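You operate a simulated robot arm through the tools that you are given. There is no shell and no other tool. Be economical: measure what you need, move in short steps, check, and stop when the job is done.

You are at the controls of a simulated robot arm. One attempt, no reset.

JOB
Swap the blue die for the red one and reform the black device that lies beside the press.
Fine: the blue die goes into the empty cup of the rack; the slide ends out with the device in the die; the devices in the trays stay.

The check looks at the end state, three seconds after you hand in, the way a careful person would. Anything else that was tipped, shoved, dropped, spilled or broken makes it a failure.

ROBOT AND FRAMES
A 7-joint arm with a two-finger parallel gripper, fixed in place. Base frame: the origin is at the foot of the arm, x ahead of it, y to its left, z up. Readings come in m, rad, newtons and seconds.
With the tool pointing down near the work surface it reaches from about 0.28 to 0.68 m from the base axis. Its first joint turns from -1.152 to 1.152 rad. Payload 1.57 kg.
The tool frame sits at the grasp point between the pads (the TCP): z along the fingers, y along the line on which they close. The tips reach 0.03 m beyond it. Largest opening 0.11 m; finger width 0.024, thickness 0.012; the body of the gripper, 0.048 by 0.112 m, starts 0.078 m behind the TCP.
Orientation is told as [roll, pitch, yaw] about the base's x, y, z axes, in that order, counted from this pose: with the fingers straight down and closing along the base's y, the tool's x points along the base's -x, its y along +y and its z along -z.

CONTROLS
- The arm moves only by the tool nudge_tool. Its argument "series" is one flat list of numbers, 7 for each row, row after row: the turn, a rotation vector about the base's x, y, z in units of 4 degrees (1.0 is 4 degrees), then the shift along the base's x, y, z in units of 20 mm (1.0 is 20 mm), then the closure, from 0 (fully open) to 1 (shut). In form: [rx, ry, rz, tx, ty, tz, claw, rx, ry, rz, tx, ty, tz, claw, ...]. A call has 1 to 12 rows; each row shifts and turns the commanded pose from where the row before left it. A call with a number of a shift or a turn outside -1 to 1 is refused whole. Each row takes 0.2 s and may step no farther than 0.05 m and 0.15 rad from the row before; otherwise, or with a gripper value out of range, the whole call is refused. A pose out of reach is approached as far as the arm can. The call stops where the force on the tool passes 40 N (or 10 N more than at its start, if that is more) or the arm is blocked; 0.2 s more then pass. Each finger travels about 0.108 m/s and halts on what it meets, pressing with about 36 N; the grip force reading is that of the motor and also rises with nothing between the fingers. The clock runs only during rows and for 0.2 s after the last one: add rows that do not move to give the fingers time. The reply holds the time, the measured pose of the TCP, the force on the tool along the base axes, the opening and the grip force, in the units named above and with some noise, with the torque about the TCP (base axes, N m) and any sound that the robot's microphone picked up.
- Cameras (640 x 400 px; columns grow to the right, rows downward): "scene" is fixed at [0.1728, -0.3913, 1.4171]; the picture's right is [0.72, -0.69, 0.00], its down [-0.30, -0.32, -0.90] and it looks along [0.62, 0.65, -0.44] (base axes); focal length 214 px, centre (320, 200). "wrist" rides on the gripper at [0.07, 0.016, -0.141] in the tool frame; the picture's right is [-0.23, 0.97, 0.00], its down [-0.86, -0.20, -0.48] and it looks along [-0.47, -0.11, 0.88] (tool axes); focal length 222 px, centre (320, 200). There is no depth. A picture from a camera that has moved, and an enlarged one, comes with that camera's place and axes in the base frame and with its lens.
- grab_frame(camera): a new picture of that camera. The clock stands still meanwhile.
- inspect(camera, box): a new picture of the part [left, top, right, bottom] of that camera's present view, enlarged. The clock stands still meanwhile.
- job_done(): hands the job in; it is judged then, once.

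Work in short steps. Places have to be worked out from the pictures, the camera data and where the tool is seen: move nearer, look again, correct. Check each grasp and each placing, and mend what went wrong. You have 120 turns and 76 pictures in all, those below and enlarged ones among them. Open the gripper and draw the arm clear of the work before you hand the job in, unless the task says otherwise; then end with one line.

The tools are called after "Call:" by a JSON object that holds its "method" and its "body". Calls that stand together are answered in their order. nudge_tool: Moves the arm, as the interface text tells. Its arguments: {"type":"object","properties":{"series":{"type":"array"}},"required":["series"]} The other tools are called the same way: grab_frame (camera) takes a picture; inspect (camera, box) takes an enlarged picture of a part of a camera's view; job_done () hands the job in.

At the start:

```text
time_s: 0.0
ee_pos: [0.35, -0.0872, 1.3309]
tool_rot: [-0.001, -0.002, -0.001]
ft_force: [0.5, 0.2, 0.7]
torque: [-0.01, -0.01, 0.02]
grip_width: 0.11
gripper_force: 0.0
```

scene: 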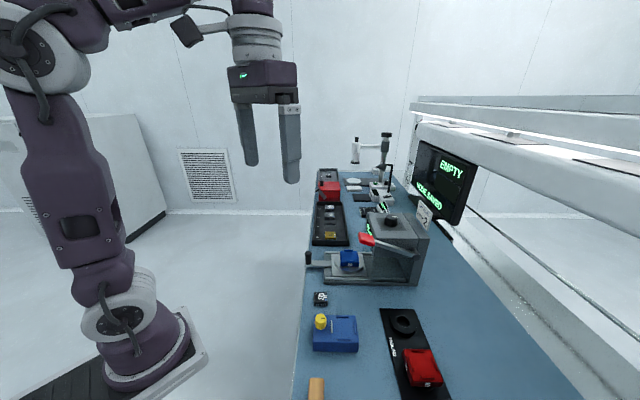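
wrist: 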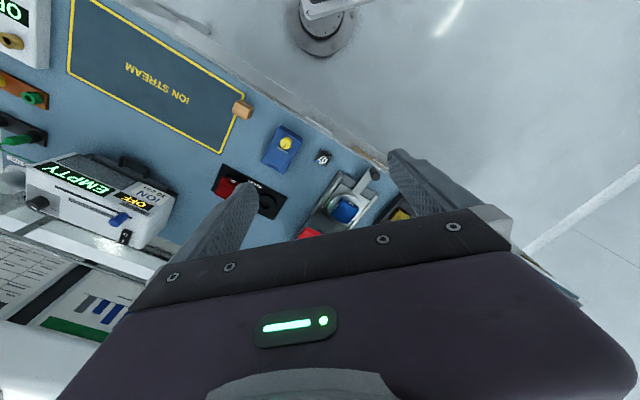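

I start by enlarging the work area to identify the press, dies, rack and device.

Call:
{"method": "inspect", "body": {"camera": "scene", "box": [290, 200, 470, 312]}}

Call:
{"method": "inspect", "body": {"camera": "scene", "box": [290, 280, 480, 400]}}

Call:
{"method": "inspect", "body": {"camera": "wrist", "box": [200, 100, 420, 240]}}

```text
3.56 times, centred on (380, 256) of scene
camera zoom: at [0.1728, -0.3913, 1.4171], right [0.72, -0.69, 0.0], down [-0.3, -0.32, -0.9], along [0.62, 0.65, -0.44], focal length 763 px, centre (107, 1)
```

zoom: 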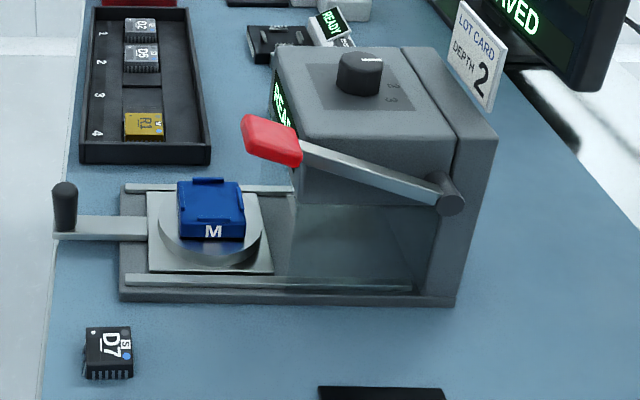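

```text
3.33 times, centred on (385, 340) of scene
camera zoom: at [0.1728, -0.3913, 1.4171], right [0.72, -0.69, 0.0], down [-0.3, -0.32, -0.9], along [0.62, 0.65, -0.44], focal length 715 px, centre (103, -267)
```

zoom: 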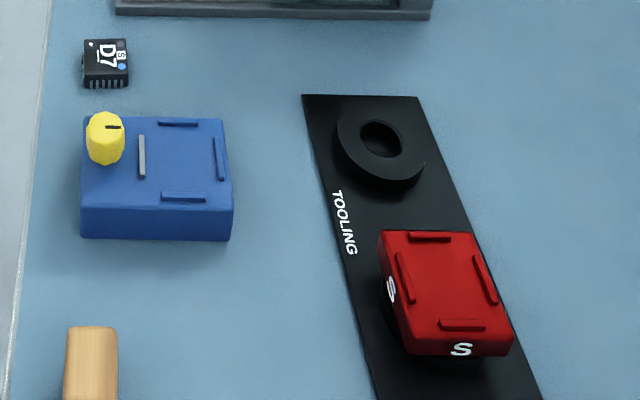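

```text
2.86 times, centred on (310, 170) of wrist
camera zoom: at [0.28, -0.0716, 1.4719], right [0.23, 0.97, 0.0], down [0.86, -0.2, 0.48], along [0.47, -0.11, -0.88], focal length 635 px, centre (349, 286)
```

zoom: 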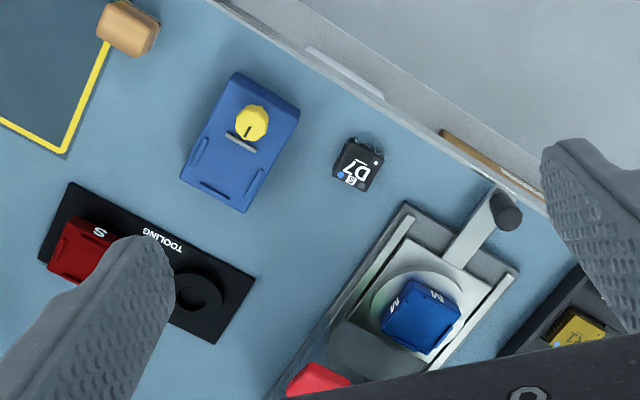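

I read the displays, dial and remaining labels next.

Call:
{"method": "inspect", "body": {"camera": "scene", "box": [340, 130, 480, 218]}}

Call:
{"method": "inspect", "body": {"camera": "scene", "box": [355, 195, 435, 245]}}

Call:
{"method": "inspect", "body": {"camera": "scene", "box": [305, 160, 385, 210]}}

Call:
{"method": "inspect", "body": {"camera": "wrist", "box": [0, 0, 190, 250]}}

```text
4.55 times, centred on (410, 174) of scene
camera zoom: at [0.1728, -0.3913, 1.4171], right [0.72, -0.69, 0.0], down [-0.3, -0.32, -0.9], along [0.62, 0.65, -0.44], focal length 975 px, centre (-89, 318)
```

zoom: 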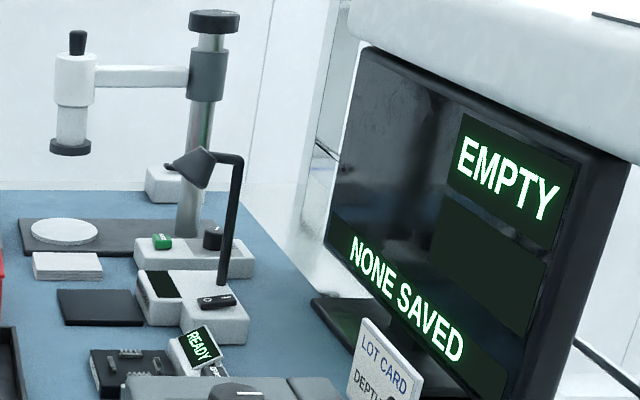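

```text
8.00 times, centred on (395, 220) of scene
camera zoom: at [0.1728, -0.3913, 1.4171], right [0.72, -0.69, 0.0], down [-0.3, -0.32, -0.9], along [0.62, 0.65, -0.44], focal length 1716 px, centre (-280, 40)
```

zoom: 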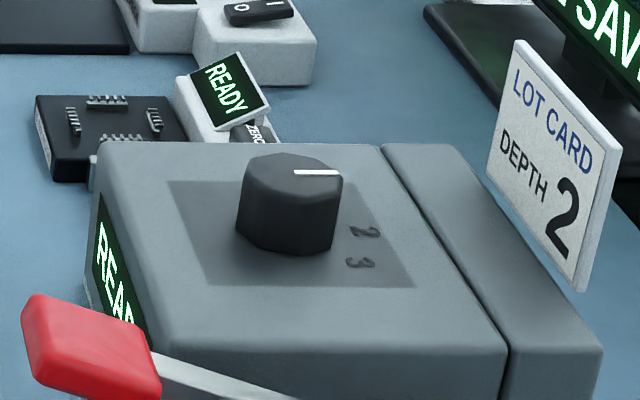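

```text
8.00 times, centred on (345, 185) of scene
camera zoom: at [0.1728, -0.3913, 1.4171], right [0.72, -0.69, 0.0], down [-0.3, -0.32, -0.9], along [0.62, 0.65, -0.44], focal length 1716 px, centre (120, 320)
```

zoom: 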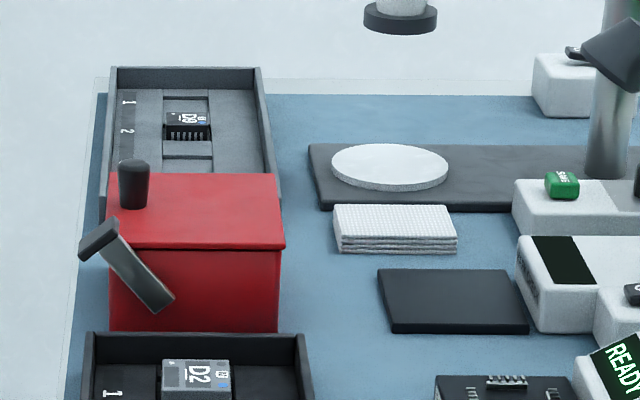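

```text
1.60 times, centred on (95, 125) of wrist
camera zoom: at [0.28, -0.0716, 1.4719], right [0.23, 0.97, 0.0], down [0.86, -0.2, 0.48], along [0.47, -0.11, -0.88], focal length 355 px, centre (680, 320)
```

zoom: 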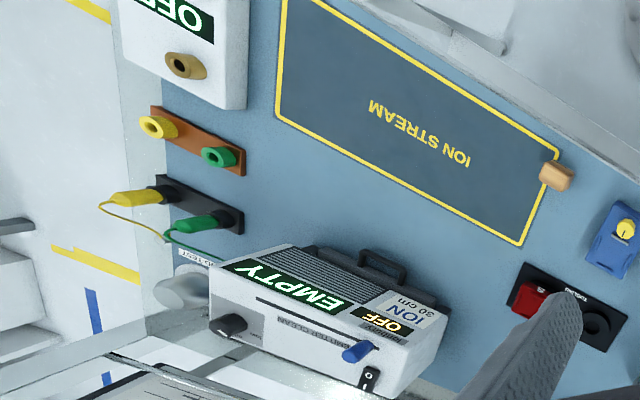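

The bench sits at z≈0.92 and its axes seem turned about 45–50° from the base. The die is S, the card wants depth 2. I move in, turning the tool about -48° so the wrist camera faces along the slide.

Call:
{"method": "nudge_tool", "body": {"series": [0, 0, -1, 0.3, 0.3, -0.2, 0, 0, 0, -1, 0.3, 0.3, -0.2, 0, 0, 0, -1, 0.3, 0.3, -0.2, 0, 0, 0, -1, 0.3, 0.3, -0.2, 0, 0, 0, -1, 0.3, 0.3, -0.2, 0, 0, 0, -1, 0.3, 0.3, -0.2, 0, 0, 0, -1, 0.3, 0.3, -0.2, 0, 0, 0, -1, 0.3, 0.3, -0.2, 0, 0, 0, -1, 0.3, 0.3, -0.2, 0, 0, 0, -1, 0.3, 0.3, -0.2, 0, 0, 0, -1, 0.3, 0.3, -0.2, 0, 0, 0, -1, 0.3, 0.3, -0.2, 0]}}

Call:
{"method": "grab_frame", "body": {"camera": "wrist"}}

```text
time_s: 2.6
ee_pos: [0.4226, -0.0163, 1.2831]
tool_rot: [0.0, 0.001, -0.839]
ft_force: [-0.6, 0.6, 0.3]
torque: [0.03, 0.01, -0.04]
grip_width: 0.11
gripper_force: 0.0
```

```text
66 pictures are left
camera wrist: at [0.3875, 0.047, 1.4244], right [0.88, 0.48, 0.0], down [0.42, -0.77, 0.48], along [0.23, -0.42, -0.88], focal length 222 px, centre (320, 200)
```

wrist: 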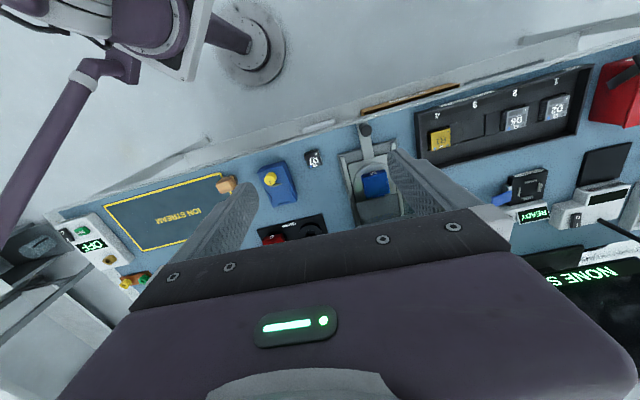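

The camera's grasp view is centered ahead of the tool; I zoom into this frame to measure slide axis, dies, rack and device.

Call:
{"method": "inspect", "body": {"camera": "wrist", "box": [290, 110, 440, 230]}}

Call:
{"method": "inspect", "body": {"camera": "wrist", "box": [200, 140, 350, 260]}}

```text
3.33 times, centred on (365, 170) of wrist
camera zoom: at [0.3875, 0.047, 1.4244], right [0.88, 0.48, 0.0], down [0.42, -0.77, 0.48], along [0.23, -0.42, -0.88], focal length 740 px, centre (170, 300)
```

zoom: 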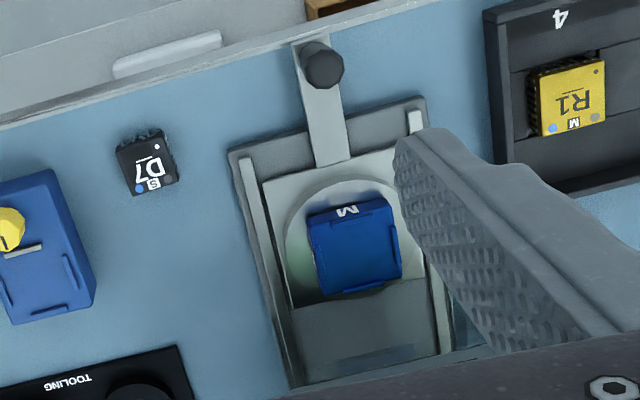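

```text
3.33 times, centred on (275, 200) of wrist
camera zoom: at [0.3875, 0.047, 1.4244], right [0.88, 0.48, 0.0], down [0.42, -0.77, 0.48], along [0.23, -0.42, -0.88], focal length 740 px, centre (470, 200)
```

zoom: 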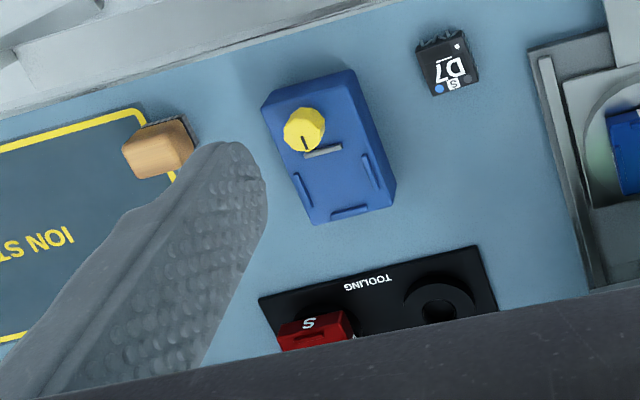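

Slide axis is about -46° (u≈(0.69,-0.72)), bench along v≈(0.72,0.69). I go over the press at safe height to read the dial and look at the mechanism.

Call:
{"method": "nudge_tool", "body": {"series": [0, 0, 0, 0.75, -0.25, -0.1, 0, 0, 0, 0, 0.75, -0.25, -0.1, 0, 0, 0, 0, 0.75, -0.25, -0.1, 0, 0, 0, 0, 0.75, -0.25, -0.1, 0, 0, 0, 0, 0.75, -0.25, -0.1, 0, 0, 0, 0, 0.75, -0.25, -0.1, 0, 0, 0, 0, 0.75, -0.25, -0.1, 0, 0, 0, 0, 0.75, -0.25, -0.1, 0, 0, 0, 0, 0.75, -0.25, -0.1, 0, 0, 0, 0, 0.75, -0.25, -0.1, 0, 0, 0, 0, 0.75, -0.25, -0.1, 0, 0, 0, 0, 0.75, -0.25, -0.1, 0]}}

Call:
{"method": "grab_frame", "body": {"camera": "wrist"}}

Call:
{"method": "grab_frame", "body": {"camera": "scene"}}

```text
time_s: 5.2
ee_pos: [0.5468, -0.0579, 1.2645]
tool_rot: [0.002, -0.003, -0.838]
ft_force: [0.0, -0.5, -0.5]
torque: [0.02, -0.03, 0.05]
grip_width: 0.11
gripper_force: 0.0
out of reach, approached as far as the arm can: row 8, 9, 10, 11, 12
```

```text
63 pictures are left
camera wrist: at [0.511, 0.0059, 1.4047], right [0.88, 0.48, 0.0], down [0.42, -0.77, 0.48], along [0.23, -0.42, -0.88], focal length 222 px, centre (320, 200)
```

wrist: 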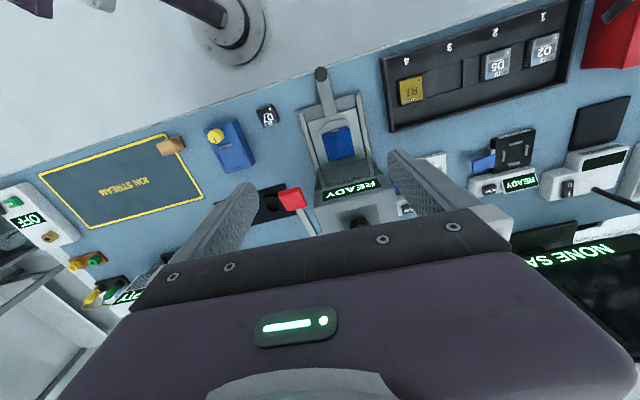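

```text
62 pictures are left
```

scene: 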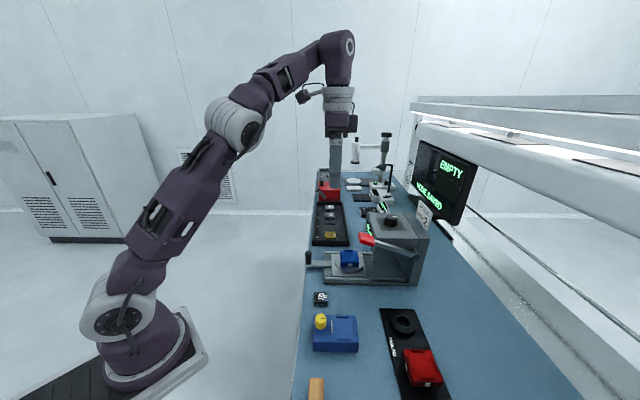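

The arm reaches less at this height; the dial top is near (0.67,-0.154,1.10). I zoom on the dial and press from here.

Call:
{"method": "inspect", "body": {"camera": "wrist", "box": [270, 150, 410, 240]}}

Call:
{"method": "inspect", "body": {"camera": "scene", "box": [375, 208, 415, 233]}}

```text
4.44 times, centred on (340, 195) of wrist
camera zoom: at [0.511, 0.0059, 1.4047], right [0.88, 0.48, 0.0], down [0.42, -0.77, 0.48], along [0.23, -0.42, -0.88], focal length 987 px, centre (231, 222)
```

zoom: 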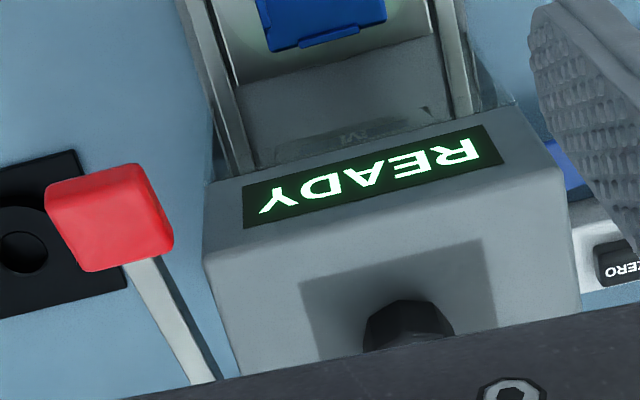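

```text
16.00 times, centred on (395, 220) of scene
camera zoom: at [0.1728, -0.3913, 1.4171], right [0.72, -0.69, 0.0], down [-0.3, -0.32, -0.9], along [0.62, 0.65, -0.44], focal length 3432 px, centre (-880, -128)
```

zoom: 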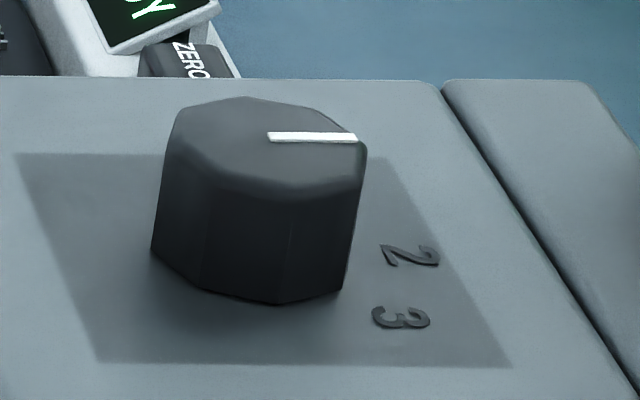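

Dial orientation relative to the "2" is still unclear. I lower a bit (fingers stay above the press top) and see how reach improves.

Call:
{"method": "nudge_tool", "body": {"series": [0, 0, 0, 0, 0, -0.8, 0, 0, 0, 0, 0, 0, -0.8, 0, 0, 0, 0, 0, 0, -0.8, 0, 0, 0, 0, 0, 0, -0.8, 0, 0, 0, 0, 0, 0, -0.8, 0, 0, 0, 0, 0, 0, 0, 0]}}

```text
time_s: 6.6
ee_pos: [0.5448, -0.0565, 1.1837]
tool_rot: [0.001, 0.0, -0.838]
ft_force: [0.7, 0.0, -0.2]
torque: [0.01, 0.02, 0.0]
grip_width: 0.11
gripper_force: 0.1
```

Call:
{"method": "nudge_tool", "body": {"series": [0, 0, 0, 0.8, -0.7, -0.1, 0, 0, 0, 0, 0.8, -0.7, -0.1, 0, 0, 0, 0, 0.8, -0.7, -0.1, 0, 0, 0, 0, 0.8, -0.7, -0.1, 0, 0, 0, 0, 0.8, -0.7, -0.1, 0, 0, 0, 0, 0.8, -0.7, -0.1, 0]}}

Call:
{"method": "grab_frame", "body": {"camera": "wrist"}}

```text
time_s: 8.0
ee_pos: [0.6099, -0.1178, 1.1666]
tool_rot: [-0.001, -0.001, -0.838]
ft_force: [0.2, 0.2, 0.4]
torque: [-0.02, -0.01, 0.02]
grip_width: 0.11
gripper_force: 0.1
out of reach, approached as far as the arm can: row 4, 5, 6
```

```text
59 pictures are left
camera wrist: at [0.5756, -0.0556, 1.3071], right [0.88, 0.48, 0.0], down [0.42, -0.77, 0.48], along [0.23, -0.42, -0.88], focal length 222 px, centre (320, 200)
```

wrist: 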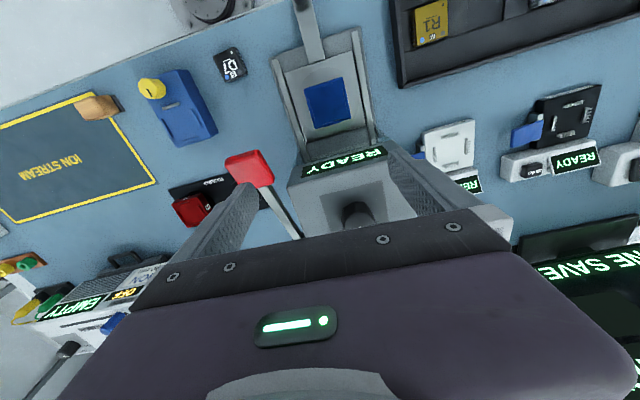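

Call:
{"method": "inspect", "body": {"camera": "wrist", "box": [310, 170, 410, 240]}}

```text
5.71 times, centred on (360, 205) of wrist
camera zoom: at [0.5756, -0.0556, 1.3071], right [0.88, 0.48, 0.0], down [0.42, -0.77, 0.48], along [0.23, -0.42, -0.88], focal length 1269 px, centre (91, 171)
```

zoom: 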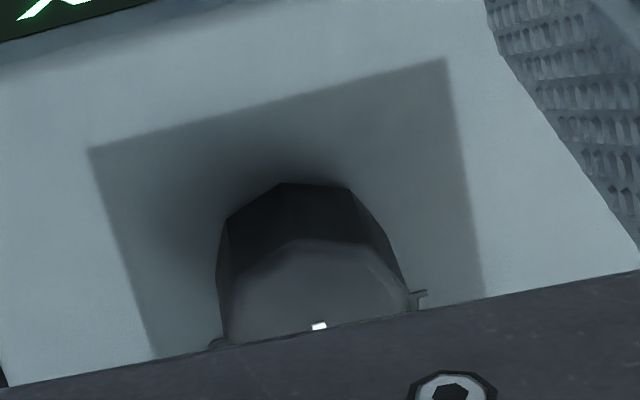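

The geometry says the pointer is along the slide axis straight at "2", with 1 and 3 at ±45°, so the dial is already right. Next I go above the blue die (≈(0.598,-0.075)), fingers narrowed to stay clear of the lever.

Call:
{"method": "nudge_tool", "body": {"series": [0, 0, 0, -0.2, 0.5, 0, 0.3, 0, 0, 0, -0.2, 0.6, 0, 0.3, 0, 0, 0, -0.2, 0.6, -0.4, 0.3, 0, 0, 0, 0, 0.4, -0.8, 0.3, 0, 0, 0, 0, 0, -0.9, 0.3, 0, 0, 0, 0, 0, -0.9, 0.3, 0, 0, 0, 0, 0, -0.9, 0.3]}}

Call:
{"method": "grab_frame", "body": {"camera": "wrist"}}

```text
time_s: 9.6
ee_pos: [0.5978, -0.0758, 1.0875]
tool_rot: [0.001, 0.001, -0.837]
ft_force: [-0.4, 0.0, 0.1]
torque: [-0.01, -0.02, -0.02]
grip_width: 0.0773
gripper_force: 0.0
```

```text
57 pictures are left
camera wrist: at [0.5633, -0.0134, 1.2283], right [0.88, 0.48, 0.0], down [0.42, -0.77, 0.48], along [0.23, -0.42, -0.88], focal length 222 px, centre (320, 200)
```

wrist: 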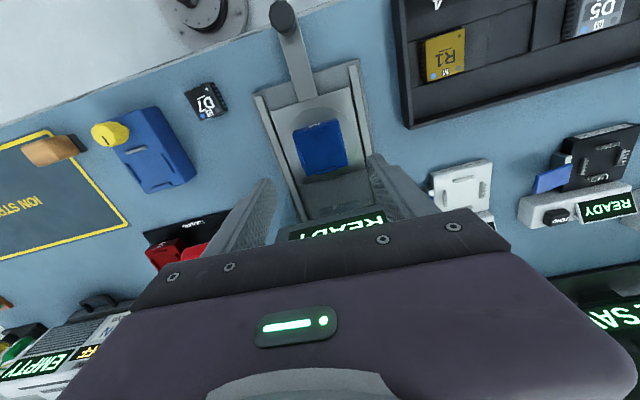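

Call:
{"method": "inspect", "body": {"camera": "wrist", "box": [240, 80, 400, 205]}}

Call:
{"method": "inspect", "body": {"camera": "scene", "box": [320, 235, 384, 285]}}

```text
3.20 times, centred on (320, 142) of wrist
camera zoom: at [0.5633, -0.0134, 1.2283], right [0.88, 0.48, 0.0], down [0.42, -0.77, 0.48], along [0.23, -0.42, -0.88], focal length 711 px, centre (320, 384)
```

zoom: 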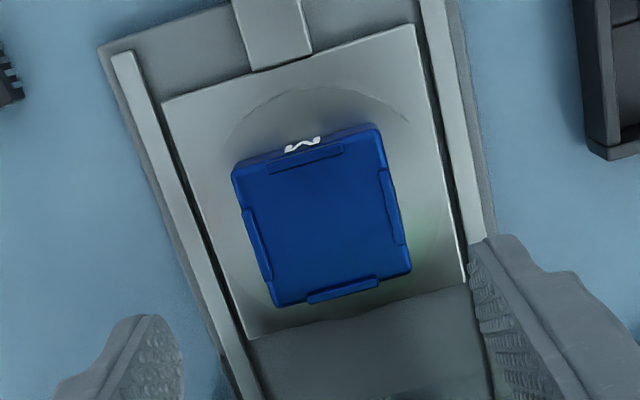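

```text
8.00 times, centred on (352, 260) of scene
camera zoom: at [0.1728, -0.3913, 1.4171], right [0.72, -0.69, 0.0], down [-0.3, -0.32, -0.9], along [0.62, 0.65, -0.44], focal length 1716 px, centre (64, -280)
```

zoom: 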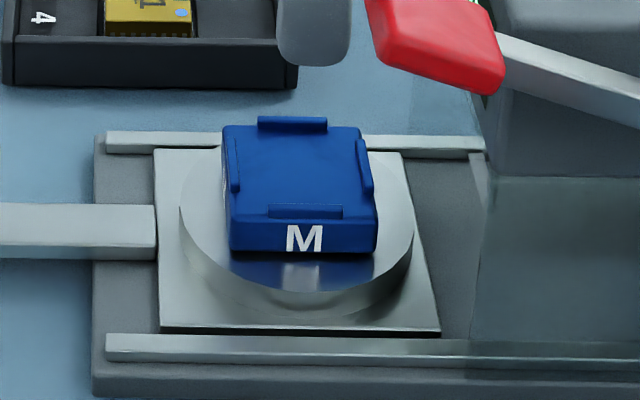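

The slide axis works out to -45.1°, so the fixtures are at 45°. Blue die centre ≈(0.600,-0.077), ~54 mm square, top z≈0.968. I align yaw to -45° and descend around it.

Call:
{"method": "nudge_tool", "body": {"series": [0, 0, 0.76, 0.1, -0.05, -0.7, 0.3, 0, 0, 0, 0, 0, -0.9, 0.3, 0, 0, 0, 0, 0, -0.9, 0.3, 0, 0, 0, 0, 0, -0.9, 0.3, 0, 0, 0, 0, 0, -0.9, 0.3]}}

Call:
{"method": "grab_frame", "body": {"camera": "wrist"}}

Call:
{"method": "inspect", "body": {"camera": "scene", "box": [310, 220, 390, 282]}}

```text
time_s: 10.8
ee_pos: [0.5997, -0.0764, 1.0012]
tool_rot: [0.001, 0.001, -0.785]
ft_force: [0.4, -0.5, 0.8]
torque: [0.0, 0.0, -0.01]
grip_width: 0.0771
gripper_force: 0.1
```

```text
54 pictures are left
camera wrist: at [0.5616, -0.0164, 1.1428], right [0.85, 0.53, 0.0], down [0.46, -0.75, 0.48], along [0.25, -0.41, -0.88], focal length 222 px, centre (320, 200)
```

wrist: 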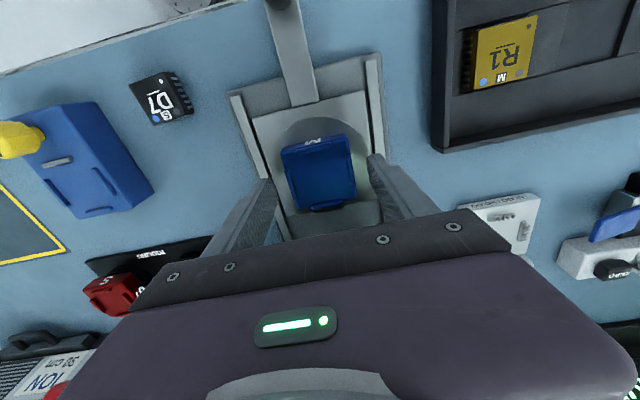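

```text
6.45 times, centred on (350, 251) of scene
camera zoom: at [0.1728, -0.3913, 1.4171], right [0.72, -0.69, 0.0], down [-0.3, -0.32, -0.9], along [0.62, 0.65, -0.44], focal length 1384 px, centre (126, -129)
```

zoom: 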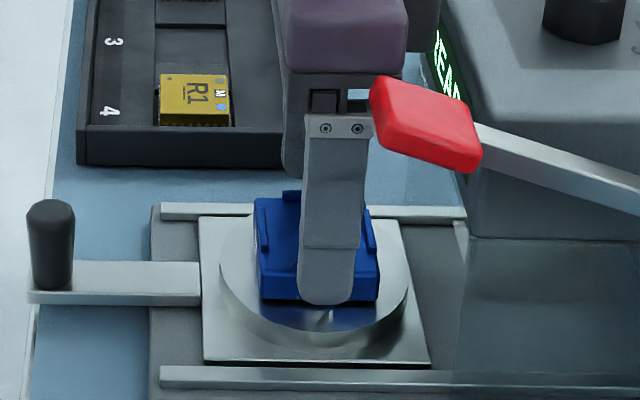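

Fingers straddle the die, whose block spans z≈0.952–0.970. I lower 15 mm and close.

Call:
{"method": "nudge_tool", "body": {"series": [0, 0, 0, 0, 0, -0.4, 0.3, 0, 0, 0, 0, 0, -0.35, 0.3, 0, 0, 0, 0, 0, 0, 0.6, 0, 0, 0, 0, 0, 0, 0.7, 0, 0, 0, 0, 0, 0, 0.7]}}

```text
time_s: 12.0
ee_pos: [0.5994, -0.0782, 0.9872]
tool_rot: [0.0, 0.0, -0.785]
ft_force: [0.6, 1.0, -0.1]
torque: [0.01, 0.01, -0.01]
grip_width: 0.0556
gripper_force: 36.1
```

Gripped at 55.6 mm. I lift straight up gently and look.

Call:
{"method": "nudge_tool", "body": {"series": [0, 0, 0, 0, 0, 0.4, 0.7, 0, 0, 0, 0, 0, 0.6, 0.7, 0, 0, 0, 0, 0, 0.8, 0.7, 0, 0, 0, 0, 0, 0.8, 0.7]}}

Call:
{"method": "inspect", "body": {"camera": "scene", "box": [310, 220, 390, 282]}}

```text
time_s: 13.0
ee_pos: [0.5997, -0.0772, 1.04]
tool_rot: [0.001, 0.0, -0.785]
ft_force: [0.0, 0.0, -0.7]
torque: [0.04, 0.01, 0.03]
grip_width: 0.0554
gripper_force: 36.1
```

```text
6.45 times, centred on (350, 251) of scene
camera zoom: at [0.1729, -0.3913, 1.4171], right [0.72, -0.69, 0.0], down [-0.3, -0.32, -0.9], along [0.62, 0.65, -0.44], focal length 1384 px, centre (126, -129)
```

zoom: 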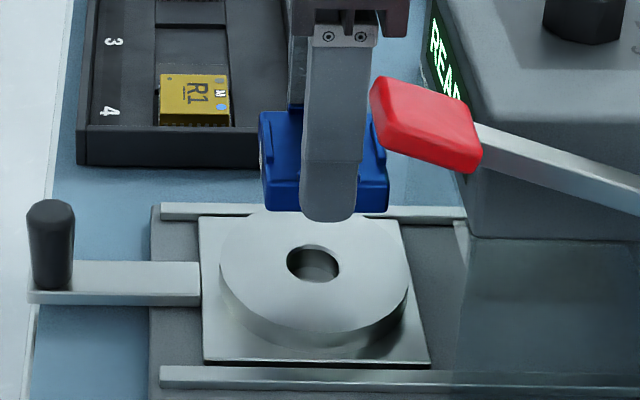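

The die came out cleanly, leaving the hole in the round seat. I route it back from the lever and around toward the rack, staying high.

Call:
{"method": "nudge_tool", "body": {"series": [0, 0, 0, -0.71, 0.71, 0.6, 0.7, 0, 0, 0, -0.71, 0.71, 0.6, 0.7, 0, 0, 0, -0.71, 0.71, 0.6, 0.7, 0, 0, 0, -0.71, 0.71, 0, 0.7, 0, 0, 0, -0.71, -0.71, 0, 0.7, 0, 0, 0, -0.71, -0.71, 0, 0.7, 0, 0, 0, -0.71, -0.71, 0, 0.7, 0, 0, 0, -0.71, -0.71, 0, 0.7, 0, 0, 0, -0.71, -0.71, 0, 0.7, 0, 0, 0, -0.71, -0.71, 0, 0.7, 0, 0, 0, -0.71, -0.71, 0, 0.7, 0, 0, 0, -0.71, -0.71, 0, 0.7]}}

Call:
{"method": "nudge_tool", "body": {"series": [0, 0, 0, -0.71, -0.71, 0, 0.7, 0, 0, 0, -0.71, -0.71, 0, 0.7, 0, 0, 0, 0.71, -0.71, 0, 0.7, 0, 0, 0, 0.71, -0.71, 0, 0.7, 0, 0, 0, 0.71, -0.71, 0, 0.7, 0, 0, 0, 0.71, -0.71, 0, 0.7, 0, 0, 0, 0.71, -0.71, 0, 0.7, 0, 0, 0, 0.71, -0.71, 0, 0.7, 0, 0, 0, 0.71, -0.71, 0, 0.7]}}

Call:
{"method": "grab_frame", "body": {"camera": "wrist"}}

Call:
{"method": "inspect", "body": {"camera": "scene", "box": [340, 260, 468, 360]}}

```text
time_s: 15.6
ee_pos: [0.4295, -0.1337, 1.0754]
tool_rot: [-0.002, 0.0, -0.784]
ft_force: [-0.3, -0.4, -2.1]
torque: [0.05, 0.05, 0.01]
grip_width: 0.0554
gripper_force: 36.4
```

```text
time_s: 17.6
ee_pos: [0.5001, -0.2616, 1.0751]
tool_rot: [0.001, -0.002, -0.783]
ft_force: [-0.4, 0.1, -2.2]
torque: [0.02, -0.01, -0.01]
grip_width: 0.0552
gripper_force: 36.1
```

```text
51 pictures are left
camera wrist: at [0.4632, -0.2012, 1.216], right [0.85, 0.53, 0.0], down [0.46, -0.75, 0.48], along [0.25, -0.41, -0.88], focal length 222 px, centre (320, 200)
```

wrist: 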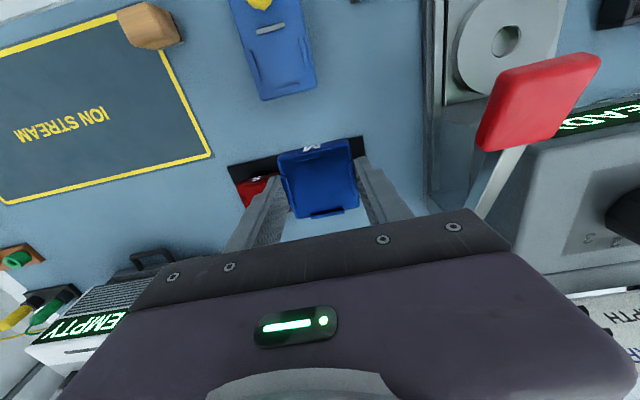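

```text
4.00 times, centred on (404, 310) of scene
camera zoom: at [0.1729, -0.3913, 1.4171], right [0.72, -0.69, 0.0], down [-0.3, -0.32, -0.9], along [0.62, 0.65, -0.44], focal length 858 px, centre (-16, -240)
```

zoom: 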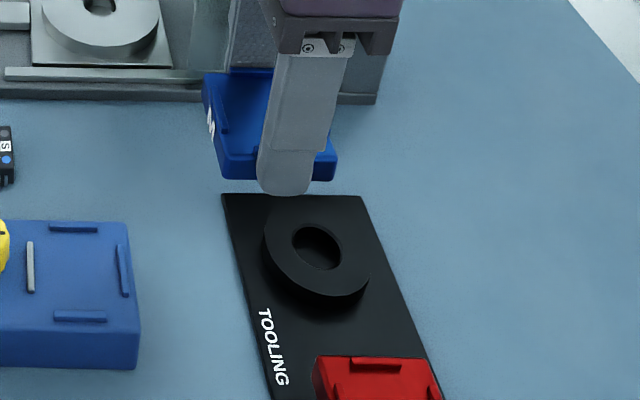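

The cup hole triangulates to about (0.5425,-0.2895, top z≈0.935). To refine, I slide along the bench past the red die so the wrist camera sees the cup beside the gripper.

Call:
{"method": "nudge_tool", "body": {"series": [0, 0, 0, -0.71, -0.71, 0.2, 0.7, 0, 0, 0, -0.71, -0.71, 0.2, 0.7, 0, 0, 0, -0.71, -0.71, 0.2, 0.7, 0, 0, 0, -0.71, -0.71, 0.2, 0.7, 0, 0, 0, -0.71, -0.71, 0.2, 0.7, 0, 0, 0, -0.71, -0.71, 0.2, 0.7, 0, 0, 0, 0.71, -0.71, 0.2, 0.7, 0, 0, 0, 0.71, -0.71, 0.2, 0.7, 0, 0, 0, 0.71, -0.71, 0.2, 0.7]}}

Call:
{"method": "grab_frame", "body": {"camera": "wrist"}}

```text
time_s: 19.6
ee_pos: [0.4578, -0.3882, 1.1112]
tool_rot: [0.0, 0.0, -0.786]
ft_force: [0.0, 0.1, -1.9]
torque: [0.03, -0.01, 0.01]
grip_width: 0.0553
gripper_force: 35.9
```

```text
49 pictures are left
camera wrist: at [0.4201, -0.3288, 1.2522], right [0.85, 0.53, 0.0], down [0.46, -0.75, 0.48], along [0.25, -0.41, -0.88], focal length 222 px, centre (320, 200)
```

wrist: 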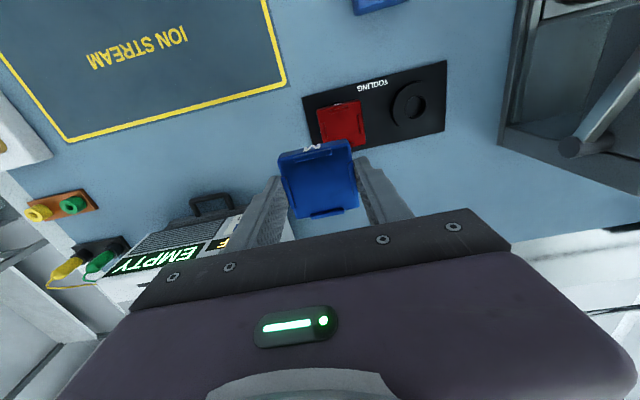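

Call:
{"method": "inspect", "body": {"camera": "wrist", "box": [290, 50, 450, 150]}}

```text
4.00 times, centred on (370, 100) of wrist
camera zoom: at [0.4201, -0.3288, 1.2522], right [0.85, 0.53, 0.0], down [0.46, -0.75, 0.48], along [0.25, -0.41, -0.88], focal length 888 px, centre (120, 600)
```

zoom: 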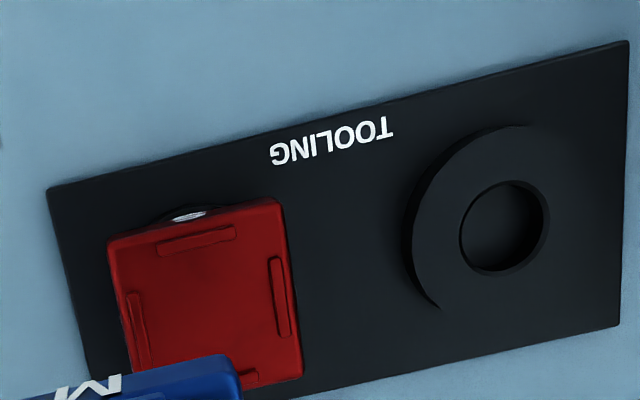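

Both views agree: rack axis along v with 0.10 m spacing, cup centre ≈(0.5445,-0.290), red die centre ≈(0.475,-0.362). I bring the blue die above the cup.

Call:
{"method": "nudge_tool", "body": {"series": [0, 0, 0, 0.54, 0.61, -0.3, 0.7, 0, 0, 0, 0.54, 0.61, -0.3, 0.7, 0, 0, 0, 0.54, 0.61, -0.3, 0.7, 0, 0, 0, 0.54, 0.61, -0.3, 0.7, 0, 0, 0, 0.54, 0.61, -0.5, 0.7, 0, 0, 0, 0.54, 0.61, -0.7, 0.7, 0, 0, 0, 0.54, 0.61, -0.8, 0.7, 0, 0, 0, 0.54, 0.61, -0.8, 0.7, 0, 0, 0, 0, 0, 0, 0.7]}}

Call:
{"method": "inspect", "body": {"camera": "scene", "box": [360, 280, 456, 355]}}

```text
time_s: 21.6
ee_pos: [0.544, -0.2912, 1.03]
tool_rot: [-0.001, -0.002, -0.786]
ft_force: [-0.4, 1.2, -1.8]
torque: [-0.01, 0.01, -0.01]
grip_width: 0.0554
gripper_force: 36.1
```

```text
5.33 times, centred on (408, 318) of scene
camera zoom: at [0.1729, -0.3913, 1.4171], right [0.72, -0.69, 0.0], down [-0.3, -0.32, -0.9], along [0.62, 0.65, -0.44], focal length 1144 px, centre (-149, -427)
```

zoom: 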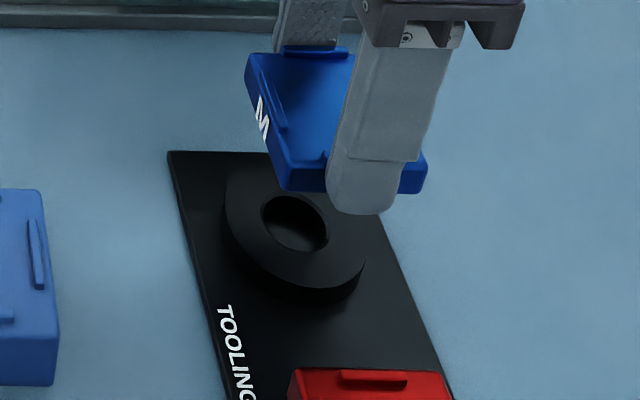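

Comparing the die with the ring in this picture hints that I'm a few mm too far toward +u, while the wrist estimate says centred. I shift 3 mm back, lower 20 mm, and compare with less parallax.

Call:
{"method": "nudge_tool", "body": {"series": [0, 0, 0, -0.1, 0.12, -0.5, 0.7, 0, 0, 0, 0, 0, -0.5, 0.7, 0, 0, 0, 0, 0, 0, 0.7]}}

Call:
{"method": "inspect", "body": {"camera": "scene", "box": [376, 290, 440, 340]}}

Call:
{"method": "inspect", "body": {"camera": "wrist", "box": [240, 80, 400, 205]}}

```text
time_s: 22.4
ee_pos: [0.5433, -0.2886, 1.0118]
tool_rot: [0.001, -0.001, -0.785]
ft_force: [-0.6, -0.3, -1.0]
torque: [-0.02, 0.03, -0.01]
grip_width: 0.0553
gripper_force: 36.0
```

```text
8.00 times, centred on (408, 315) of scene
camera zoom: at [0.1729, -0.3913, 1.4171], right [0.72, -0.69, 0.0], down [-0.3, -0.32, -0.9], along [0.62, 0.65, -0.44], focal length 1716 px, centre (-384, -720)
```

zoom: 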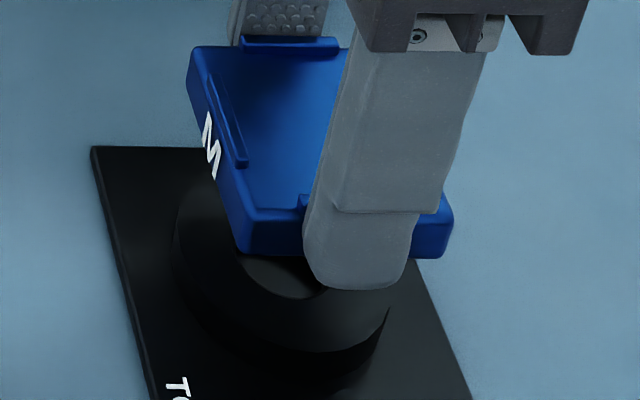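

```text
3.20 times, centred on (320, 142) of wrist
camera zoom: at [0.5043, -0.2291, 1.152], right [0.85, 0.53, 0.0], down [0.46, -0.75, 0.48], along [0.25, -0.41, -0.88], focal length 711 px, centre (320, 384)
```

zoom: 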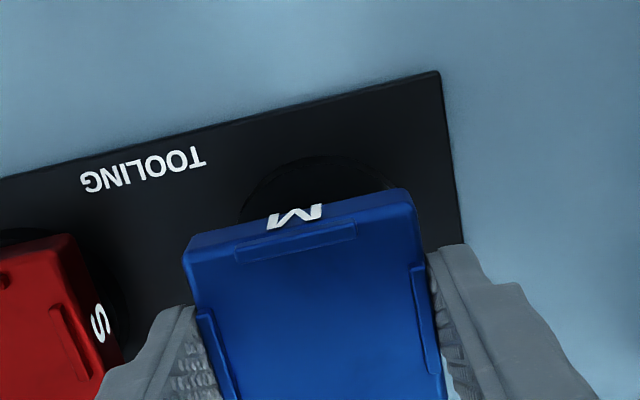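

Scene says ~2 mm too far in +u, wrist says ~2 mm short: I keep this midpoint and lower gently, watching the force.

Call:
{"method": "nudge_tool", "body": {"series": [0, 0, 0, 0, 0, -0.25, 0.7, 0, 0, 0, 0, 0, -0.25, 0.7, 0, 0, 0, 0, 0, -0.25, 0.7, 0, 0, 0, 0, 0, 0, 0.7]}}

Call:
{"method": "inspect", "body": {"camera": "scene", "box": [376, 290, 440, 340]}}

```text
time_s: 23.4
ee_pos: [0.5428, -0.2899, 0.9965]
tool_rot: [-0.001, 0.001, -0.786]
ft_force: [0.0, 0.0, -0.8]
torque: [0.01, 0.03, 0.0]
grip_width: 0.0551
gripper_force: 36.5
```

```text
8.00 times, centred on (408, 315) of scene
camera zoom: at [0.1729, -0.3913, 1.4171], right [0.72, -0.69, 0.0], down [-0.3, -0.32, -0.9], along [0.62, 0.65, -0.44], focal length 1716 px, centre (-384, -720)
```

zoom: 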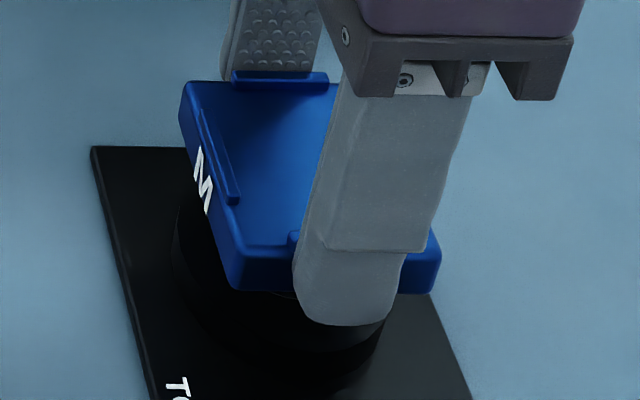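

No contact yet. I nudge 1 mm back and continue down in small steps.

Call:
{"method": "nudge_tool", "body": {"series": [0, 0, 0, -0.03, 0.04, -0.15, 0.7, 0, 0, 0, 0, 0, -0.15, 0.7, 0, 0, 0, 0, 0, -0.15, 0.7, 0, 0, 0, 0, 0, 0, 0.7]}}

```text
time_s: 24.4
ee_pos: [0.5426, -0.2885, 0.9874]
tool_rot: [-0.001, -0.001, -0.785]
ft_force: [-0.7, -0.3, -2.3]
torque: [0.01, -0.04, -0.01]
grip_width: 0.0553
gripper_force: 36.0
```

Call:
{"method": "nudge_tool", "body": {"series": [0, 0, 0, 0, 0, -0.12, 0.7, 0, 0, 0, 0, 0, -0.12, 0.7, 0, 0, 0, 0, 0, -0.12, 0.7, 0, 0, 0, 0, 0, 0, 0.7]}}

```text
time_s: 25.4
ee_pos: [0.5412, -0.2886, 0.9809]
tool_rot: [0.001, 0.0, -0.785]
ft_force: [0.3, 0.9, -1.5]
torque: [-0.03, -0.02, -0.02]
grip_width: 0.0551
gripper_force: 35.7
```

Call:
{"method": "nudge_tool", "body": {"series": [0, 0, 0, 0, 0, -0.1, 0.7, 0, 0, 0, 0, 0, -0.1, 0.7, 0, 0, 0, 0, 0, -0.1, 0.7, 0, 0, 0, 0, 0, 0, 0.7]}}

Call:
{"method": "inspect", "body": {"camera": "scene", "box": [376, 290, 440, 340]}}

```text
time_s: 26.4
ee_pos: [0.5421, -0.2886, 0.9743]
tool_rot: [-0.001, 0.001, -0.785]
ft_force: [-1.1, 0.5, -1.4]
torque: [-0.02, -0.01, 0.01]
grip_width: 0.0555
gripper_force: 35.8
```

```text
8.00 times, centred on (408, 315) of scene
camera zoom: at [0.1729, -0.3913, 1.4171], right [0.72, -0.69, 0.0], down [-0.3, -0.32, -0.9], along [0.62, 0.65, -0.44], focal length 1716 px, centre (-384, -720)
```

zoom: 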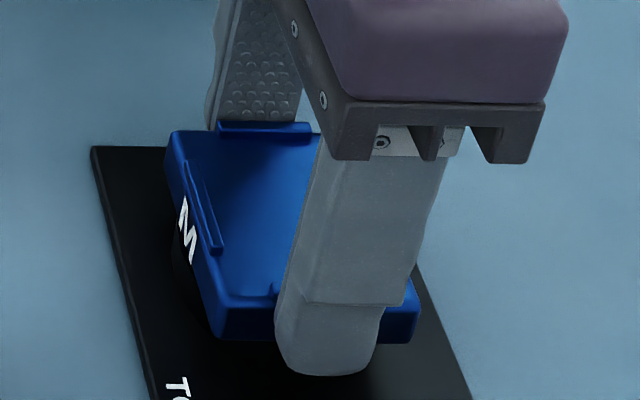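

Call:
{"method": "nudge_tool", "body": {"series": [0, 0, 0, 0, 0, -0.1, 0.7, 0, 0, 0, 0, 0, -0.1, 0.7, 0, 0, 0, 0, 0, 0, 0.7]}}

```text
time_s: 27.2
ee_pos: [0.5431, -0.2894, 0.9719]
tool_rot: [0.0, -0.005, -0.785]
ft_force: [1.6, 1.2, 28.9]
torque: [0.02, -0.08, 0.0]
grip_width: 0.0559
gripper_force: 35.9
```

Contact at z=0.972, close to the expected seated height. I ease off, open and look.

Call:
{"method": "nudge_tool", "body": {"series": [0, 0, 0, 0, 0, 0.1, 0.7, 0, 0, 0, 0, 0, 0, 0.4, 0, 0, 0, 0, 0, 0, 0.3, 0, 0, 0, 0, 0, 0.5, 0.3, 0, 0, 0, 0, 0, 1, 0.3, 0, 0, 0, 0, 0, 1, 0.3, 0, 0, 0, 0, 0, 1, 0.3]}}

Call:
{"method": "inspect", "body": {"camera": "scene", "box": [376, 300, 472, 375]}}

Call:
{"method": "inspect", "body": {"camera": "wrist", "box": [200, 80, 420, 220]}}

```text
time_s: 28.8
ee_pos: [0.5416, -0.2884, 1.0413]
tool_rot: [-0.001, -0.003, -0.785]
ft_force: [-0.2, 0.2, 0.4]
torque: [-0.01, -0.02, -0.03]
grip_width: 0.0769
gripper_force: 0.0
```

```text
5.33 times, centred on (424, 338) of scene
camera zoom: at [0.1728, -0.3913, 1.4171], right [0.72, -0.69, 0.0], down [-0.3, -0.32, -0.9], along [0.62, 0.65, -0.44], focal length 1144 px, centre (-235, -533)
```

zoom: 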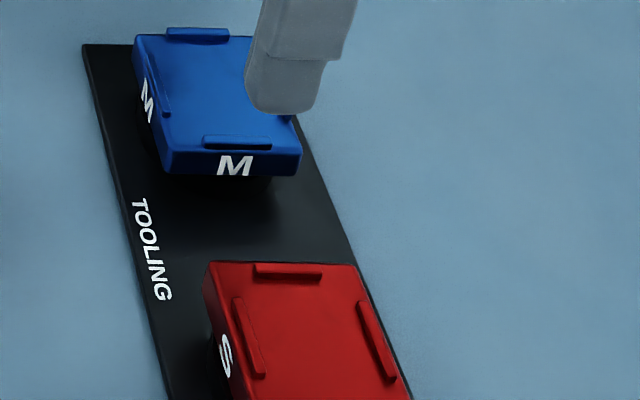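

```text
2.86 times, centred on (310, 150) of wrist
camera zoom: at [0.5039, -0.2283, 1.1825], right [0.85, 0.53, 0.0], down [0.46, -0.75, 0.48], along [0.25, -0.41, -0.88], focal length 635 px, centre (349, 343)
```

zoom: 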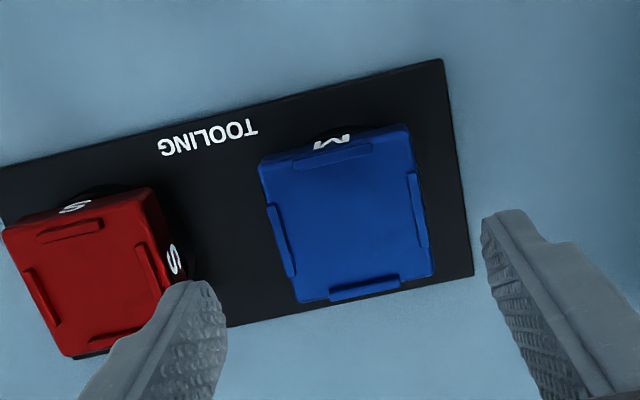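

The blue die sits level and in line with the red one on the rack — seated. Now I move above the red die.

Call:
{"method": "nudge_tool", "body": {"series": [0, 0, 0, -0.69, -0.72, 0, 0.3, 0, 0, 0, -0.69, -0.72, 0, 0.3, 0, 0, 0, -0.69, -0.72, 0, 0.3, 0, 0, 0, -0.69, -0.72, 0, 0.3, 0, 0, 0, -0.69, -0.72, 0, 0.3, 0, 0, 0, 0, 0, 0, 0.3]}}

Call:
{"method": "inspect", "body": {"camera": "wrist", "box": [240, 80, 400, 205]}}

```text
time_s: 30.2
ee_pos: [0.4725, -0.3596, 1.0413]
tool_rot: [0.0, -0.001, -0.786]
ft_force: [0.6, 0.3, 0.8]
torque: [0.0, 0.0, 0.0]
grip_width: 0.0771
gripper_force: 0.1
```

```text
3.20 times, centred on (320, 142) of wrist
camera zoom: at [0.4348, -0.2997, 1.1825], right [0.85, 0.53, 0.0], down [0.46, -0.75, 0.48], along [0.25, -0.41, -0.88], focal length 711 px, centre (320, 384)
```

zoom: 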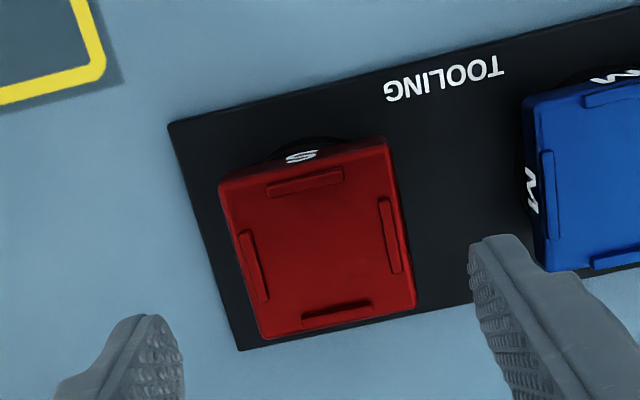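

The red die sits at the same place relative to the tool as the blue one did, within 1–2 mm. I descend to z≈0.974 and grip.

Call:
{"method": "nudge_tool", "body": {"series": [0, 0, 0, 0.09, 0.02, -0.83, 0.3, 0, 0, 0, 0, 0, -0.83, 0.3, 0, 0, 0, 0, 0, -0.83, 0.3, 0, 0, 0, 0, 0, -0.83, 0.3, 0, 0, 0, 0, 0, 0, 0.3, 0, 0, 0, 0, 0, 0, 0.6, 0, 0, 0, 0, 0, 0, 0.7, 0, 0, 0, 0, 0, 0, 0.7]}}

```text
time_s: 32.0
ee_pos: [0.4753, -0.3608, 0.9747]
tool_rot: [-0.001, 0.0, -0.786]
ft_force: [-0.6, -0.8, 0.1]
torque: [0.0, -0.01, -0.02]
grip_width: 0.0553
gripper_force: 36.1
```

Gripped. I lift and route back away from the lever, then along the bench.

Call:
{"method": "nudge_tool", "body": {"series": [0, 0, 0, 0, 0, 0.5, 0.7, 0, 0, 0, 0, 0, 0.9, 0.7, 0, 0, 0, 0, 0, 0.9, 0.7, 0, 0, 0, -0.7, 0.7, 0.9, 0.7, 0, 0, 0, -0.7, 0.7, 0.9, 0.7, 0, 0, 0, -0.7, 0.7, 0.9, 0.7, 0, 0, 0, -0.7, 0.7, 0, 0.7, 0, 0, 0, -0.7, 0.7, 0, 0.7, 0, 0, 0, -0.7, 0.7, 0, 0.7, 0, 0, 0, -0.7, 0.7, 0, 0.7, 0, 0, 0, -0.7, 0.7, 0, 0.7, 0, 0, 0, -0.7, 0.7, 0, 0.7]}}

Call:
{"method": "inspect", "body": {"camera": "scene", "box": [280, 200, 440, 300]}}

```text
time_s: 34.6
ee_pos: [0.3482, -0.2348, 1.0748]
tool_rot: [0.0, 0.0, -0.785]
ft_force: [-1.0, 0.0, -1.4]
torque: [0.03, -0.01, 0.01]
grip_width: 0.0553
gripper_force: 35.9
```

```text
4.00 times, centred on (360, 250) of scene
camera zoom: at [0.1728, -0.3913, 1.4171], right [0.72, -0.69, 0.0], down [-0.3, -0.32, -0.9], along [0.62, 0.65, -0.44], focal length 858 px, centre (160, 0)
```

zoom: 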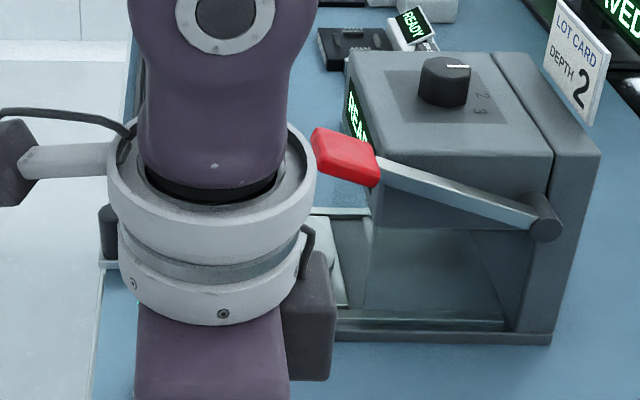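

Call:
{"method": "nudge_tool", "body": {"series": [0, 0, 0, 0.73, 0.73, 0, 0.7, 0, 0, 0, 0.73, 0.73, 0, 0.7, 0, 0, 0, 0.73, 0.73, 0, 0.7, 0, 0, 0, 0.73, 0.73, 0, 0.7, 0, 0, 0, 0.73, 0.73, 0, 0.7, 0, 0, 0, 0.73, 0.73, 0, 0.7, 0, 0, 0, 0.73, 0.73, 0, 0.7, 0, 0, 0, 0.73, 0.73, 0, 0.7, 0, 0, 0, 0.73, 0.73, 0, 0.7, 0, 0, 0, 0.73, 0.73, 0, 0.7, 0, 0, 0, 0.73, 0.73, 0, 0.7, 0, 0, 0, 0.73, 0.73, 0, 0.7]}}

Call:
{"method": "nudge_tool", "body": {"series": [0, 0, 0, 0.73, 0.73, 0, 0.7, 0, 0, 0, 0.73, 0.73, 0, 0.7, 0, 0, 0, 0.7, -0.7, 0, 0.7, 0, 0, 0, 0.7, -0.7, -0.3, 0.7, 0, 0, 0, 0.7, -0.7, -0.7, 0.7, 0, 0, 0, 0, 0, -0.7, 0.7, 0, 0, 0, 0, 0, 0, 0.7]}}

Call:
{"method": "inspect", "body": {"camera": "scene", "box": [310, 220, 390, 282]}}

```text
time_s: 37.2
ee_pos: [0.5238, -0.0602, 1.0753]
tool_rot: [0.0, 0.0, -0.786]
ft_force: [-0.1, -0.5, -2.4]
torque: [0.0, -0.01, -0.02]
grip_width: 0.0555
gripper_force: 35.9
```

```text
time_s: 38.8
ee_pos: [0.5951, -0.0728, 1.0419]
tool_rot: [0.001, 0.001, -0.786]
ft_force: [0.1, 0.4, -2.0]
torque: [0.01, -0.01, 0.0]
grip_width: 0.0553
gripper_force: 36.0
```

```text
6.45 times, centred on (350, 251) of scene
camera zoom: at [0.1729, -0.3913, 1.4171], right [0.72, -0.69, 0.0], down [-0.3, -0.32, -0.9], along [0.62, 0.65, -0.44], focal length 1384 px, centre (126, -129)
```

zoom: 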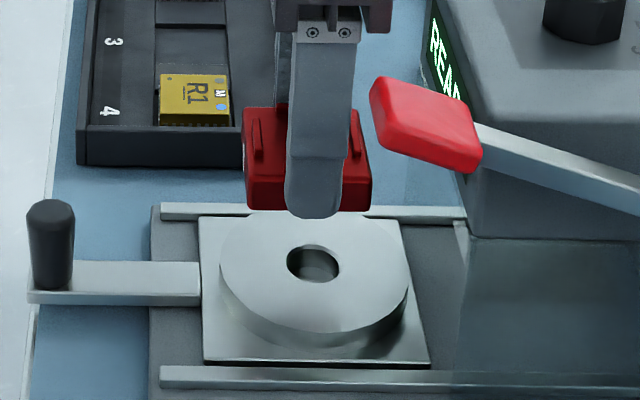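

Compared with the blue die's lift picture at the same height, the red die must move +7 mm along the slide axis. I correct and lower to just above the seat.

Call:
{"method": "nudge_tool", "body": {"series": [0, 0, 0, 0.25, -0.25, -0.3, 0.7, 0, 0, 0, 0, 0, -0.5, 0.7, 0, 0, 0, 0, 0, -0.5, 0.7, 0, 0, 0, 0, 0, -0.4, 0.7, 0, 0, 0, 0, 0, 0, 0.7]}}

Call:
{"method": "inspect", "body": {"camera": "scene", "box": [310, 220, 390, 282]}}

```text
time_s: 40.0
ee_pos: [0.6011, -0.0767, 1.0076]
tool_rot: [-0.001, 0.0, -0.786]
ft_force: [-0.9, -1.0, -2.4]
torque: [-0.01, 0.02, 0.0]
grip_width: 0.0555
gripper_force: 36.1
```

```text
6.45 times, centred on (350, 251) of scene
camera zoom: at [0.1729, -0.3913, 1.4171], right [0.72, -0.69, 0.0], down [-0.3, -0.32, -0.9], along [0.62, 0.65, -0.44], focal length 1384 px, centre (126, -129)
```

zoom: 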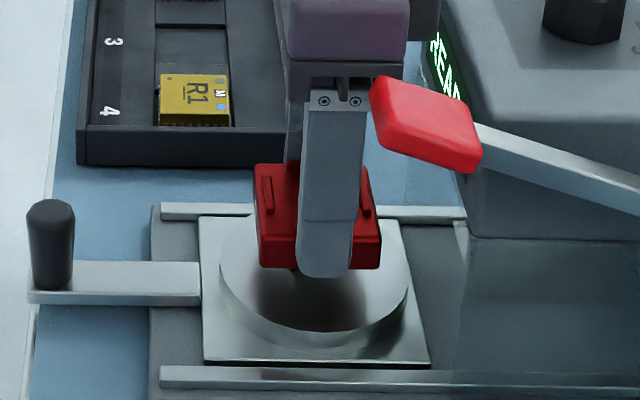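

Call:
{"method": "nudge_tool", "body": {"series": [0, 0, 0, 0.04, -0.05, -0.15, 0.7, 0, 0, 0, 0, 0, -0.15, 0.7, 0, 0, 0, 0, 0, -0.15, 0.7, 0, 0, 0, 0, 0, -0.15, 0.7, 0, 0, 0, 0, 0, 0, 0.7]}}

```text
time_s: 41.2
ee_pos: [0.6014, -0.0785, 0.996]
tool_rot: [0.002, -0.001, -0.786]
ft_force: [0.1, -0.7, -1.6]
torque: [0.0, 0.01, -0.02]
grip_width: 0.0554
gripper_force: 35.7
```

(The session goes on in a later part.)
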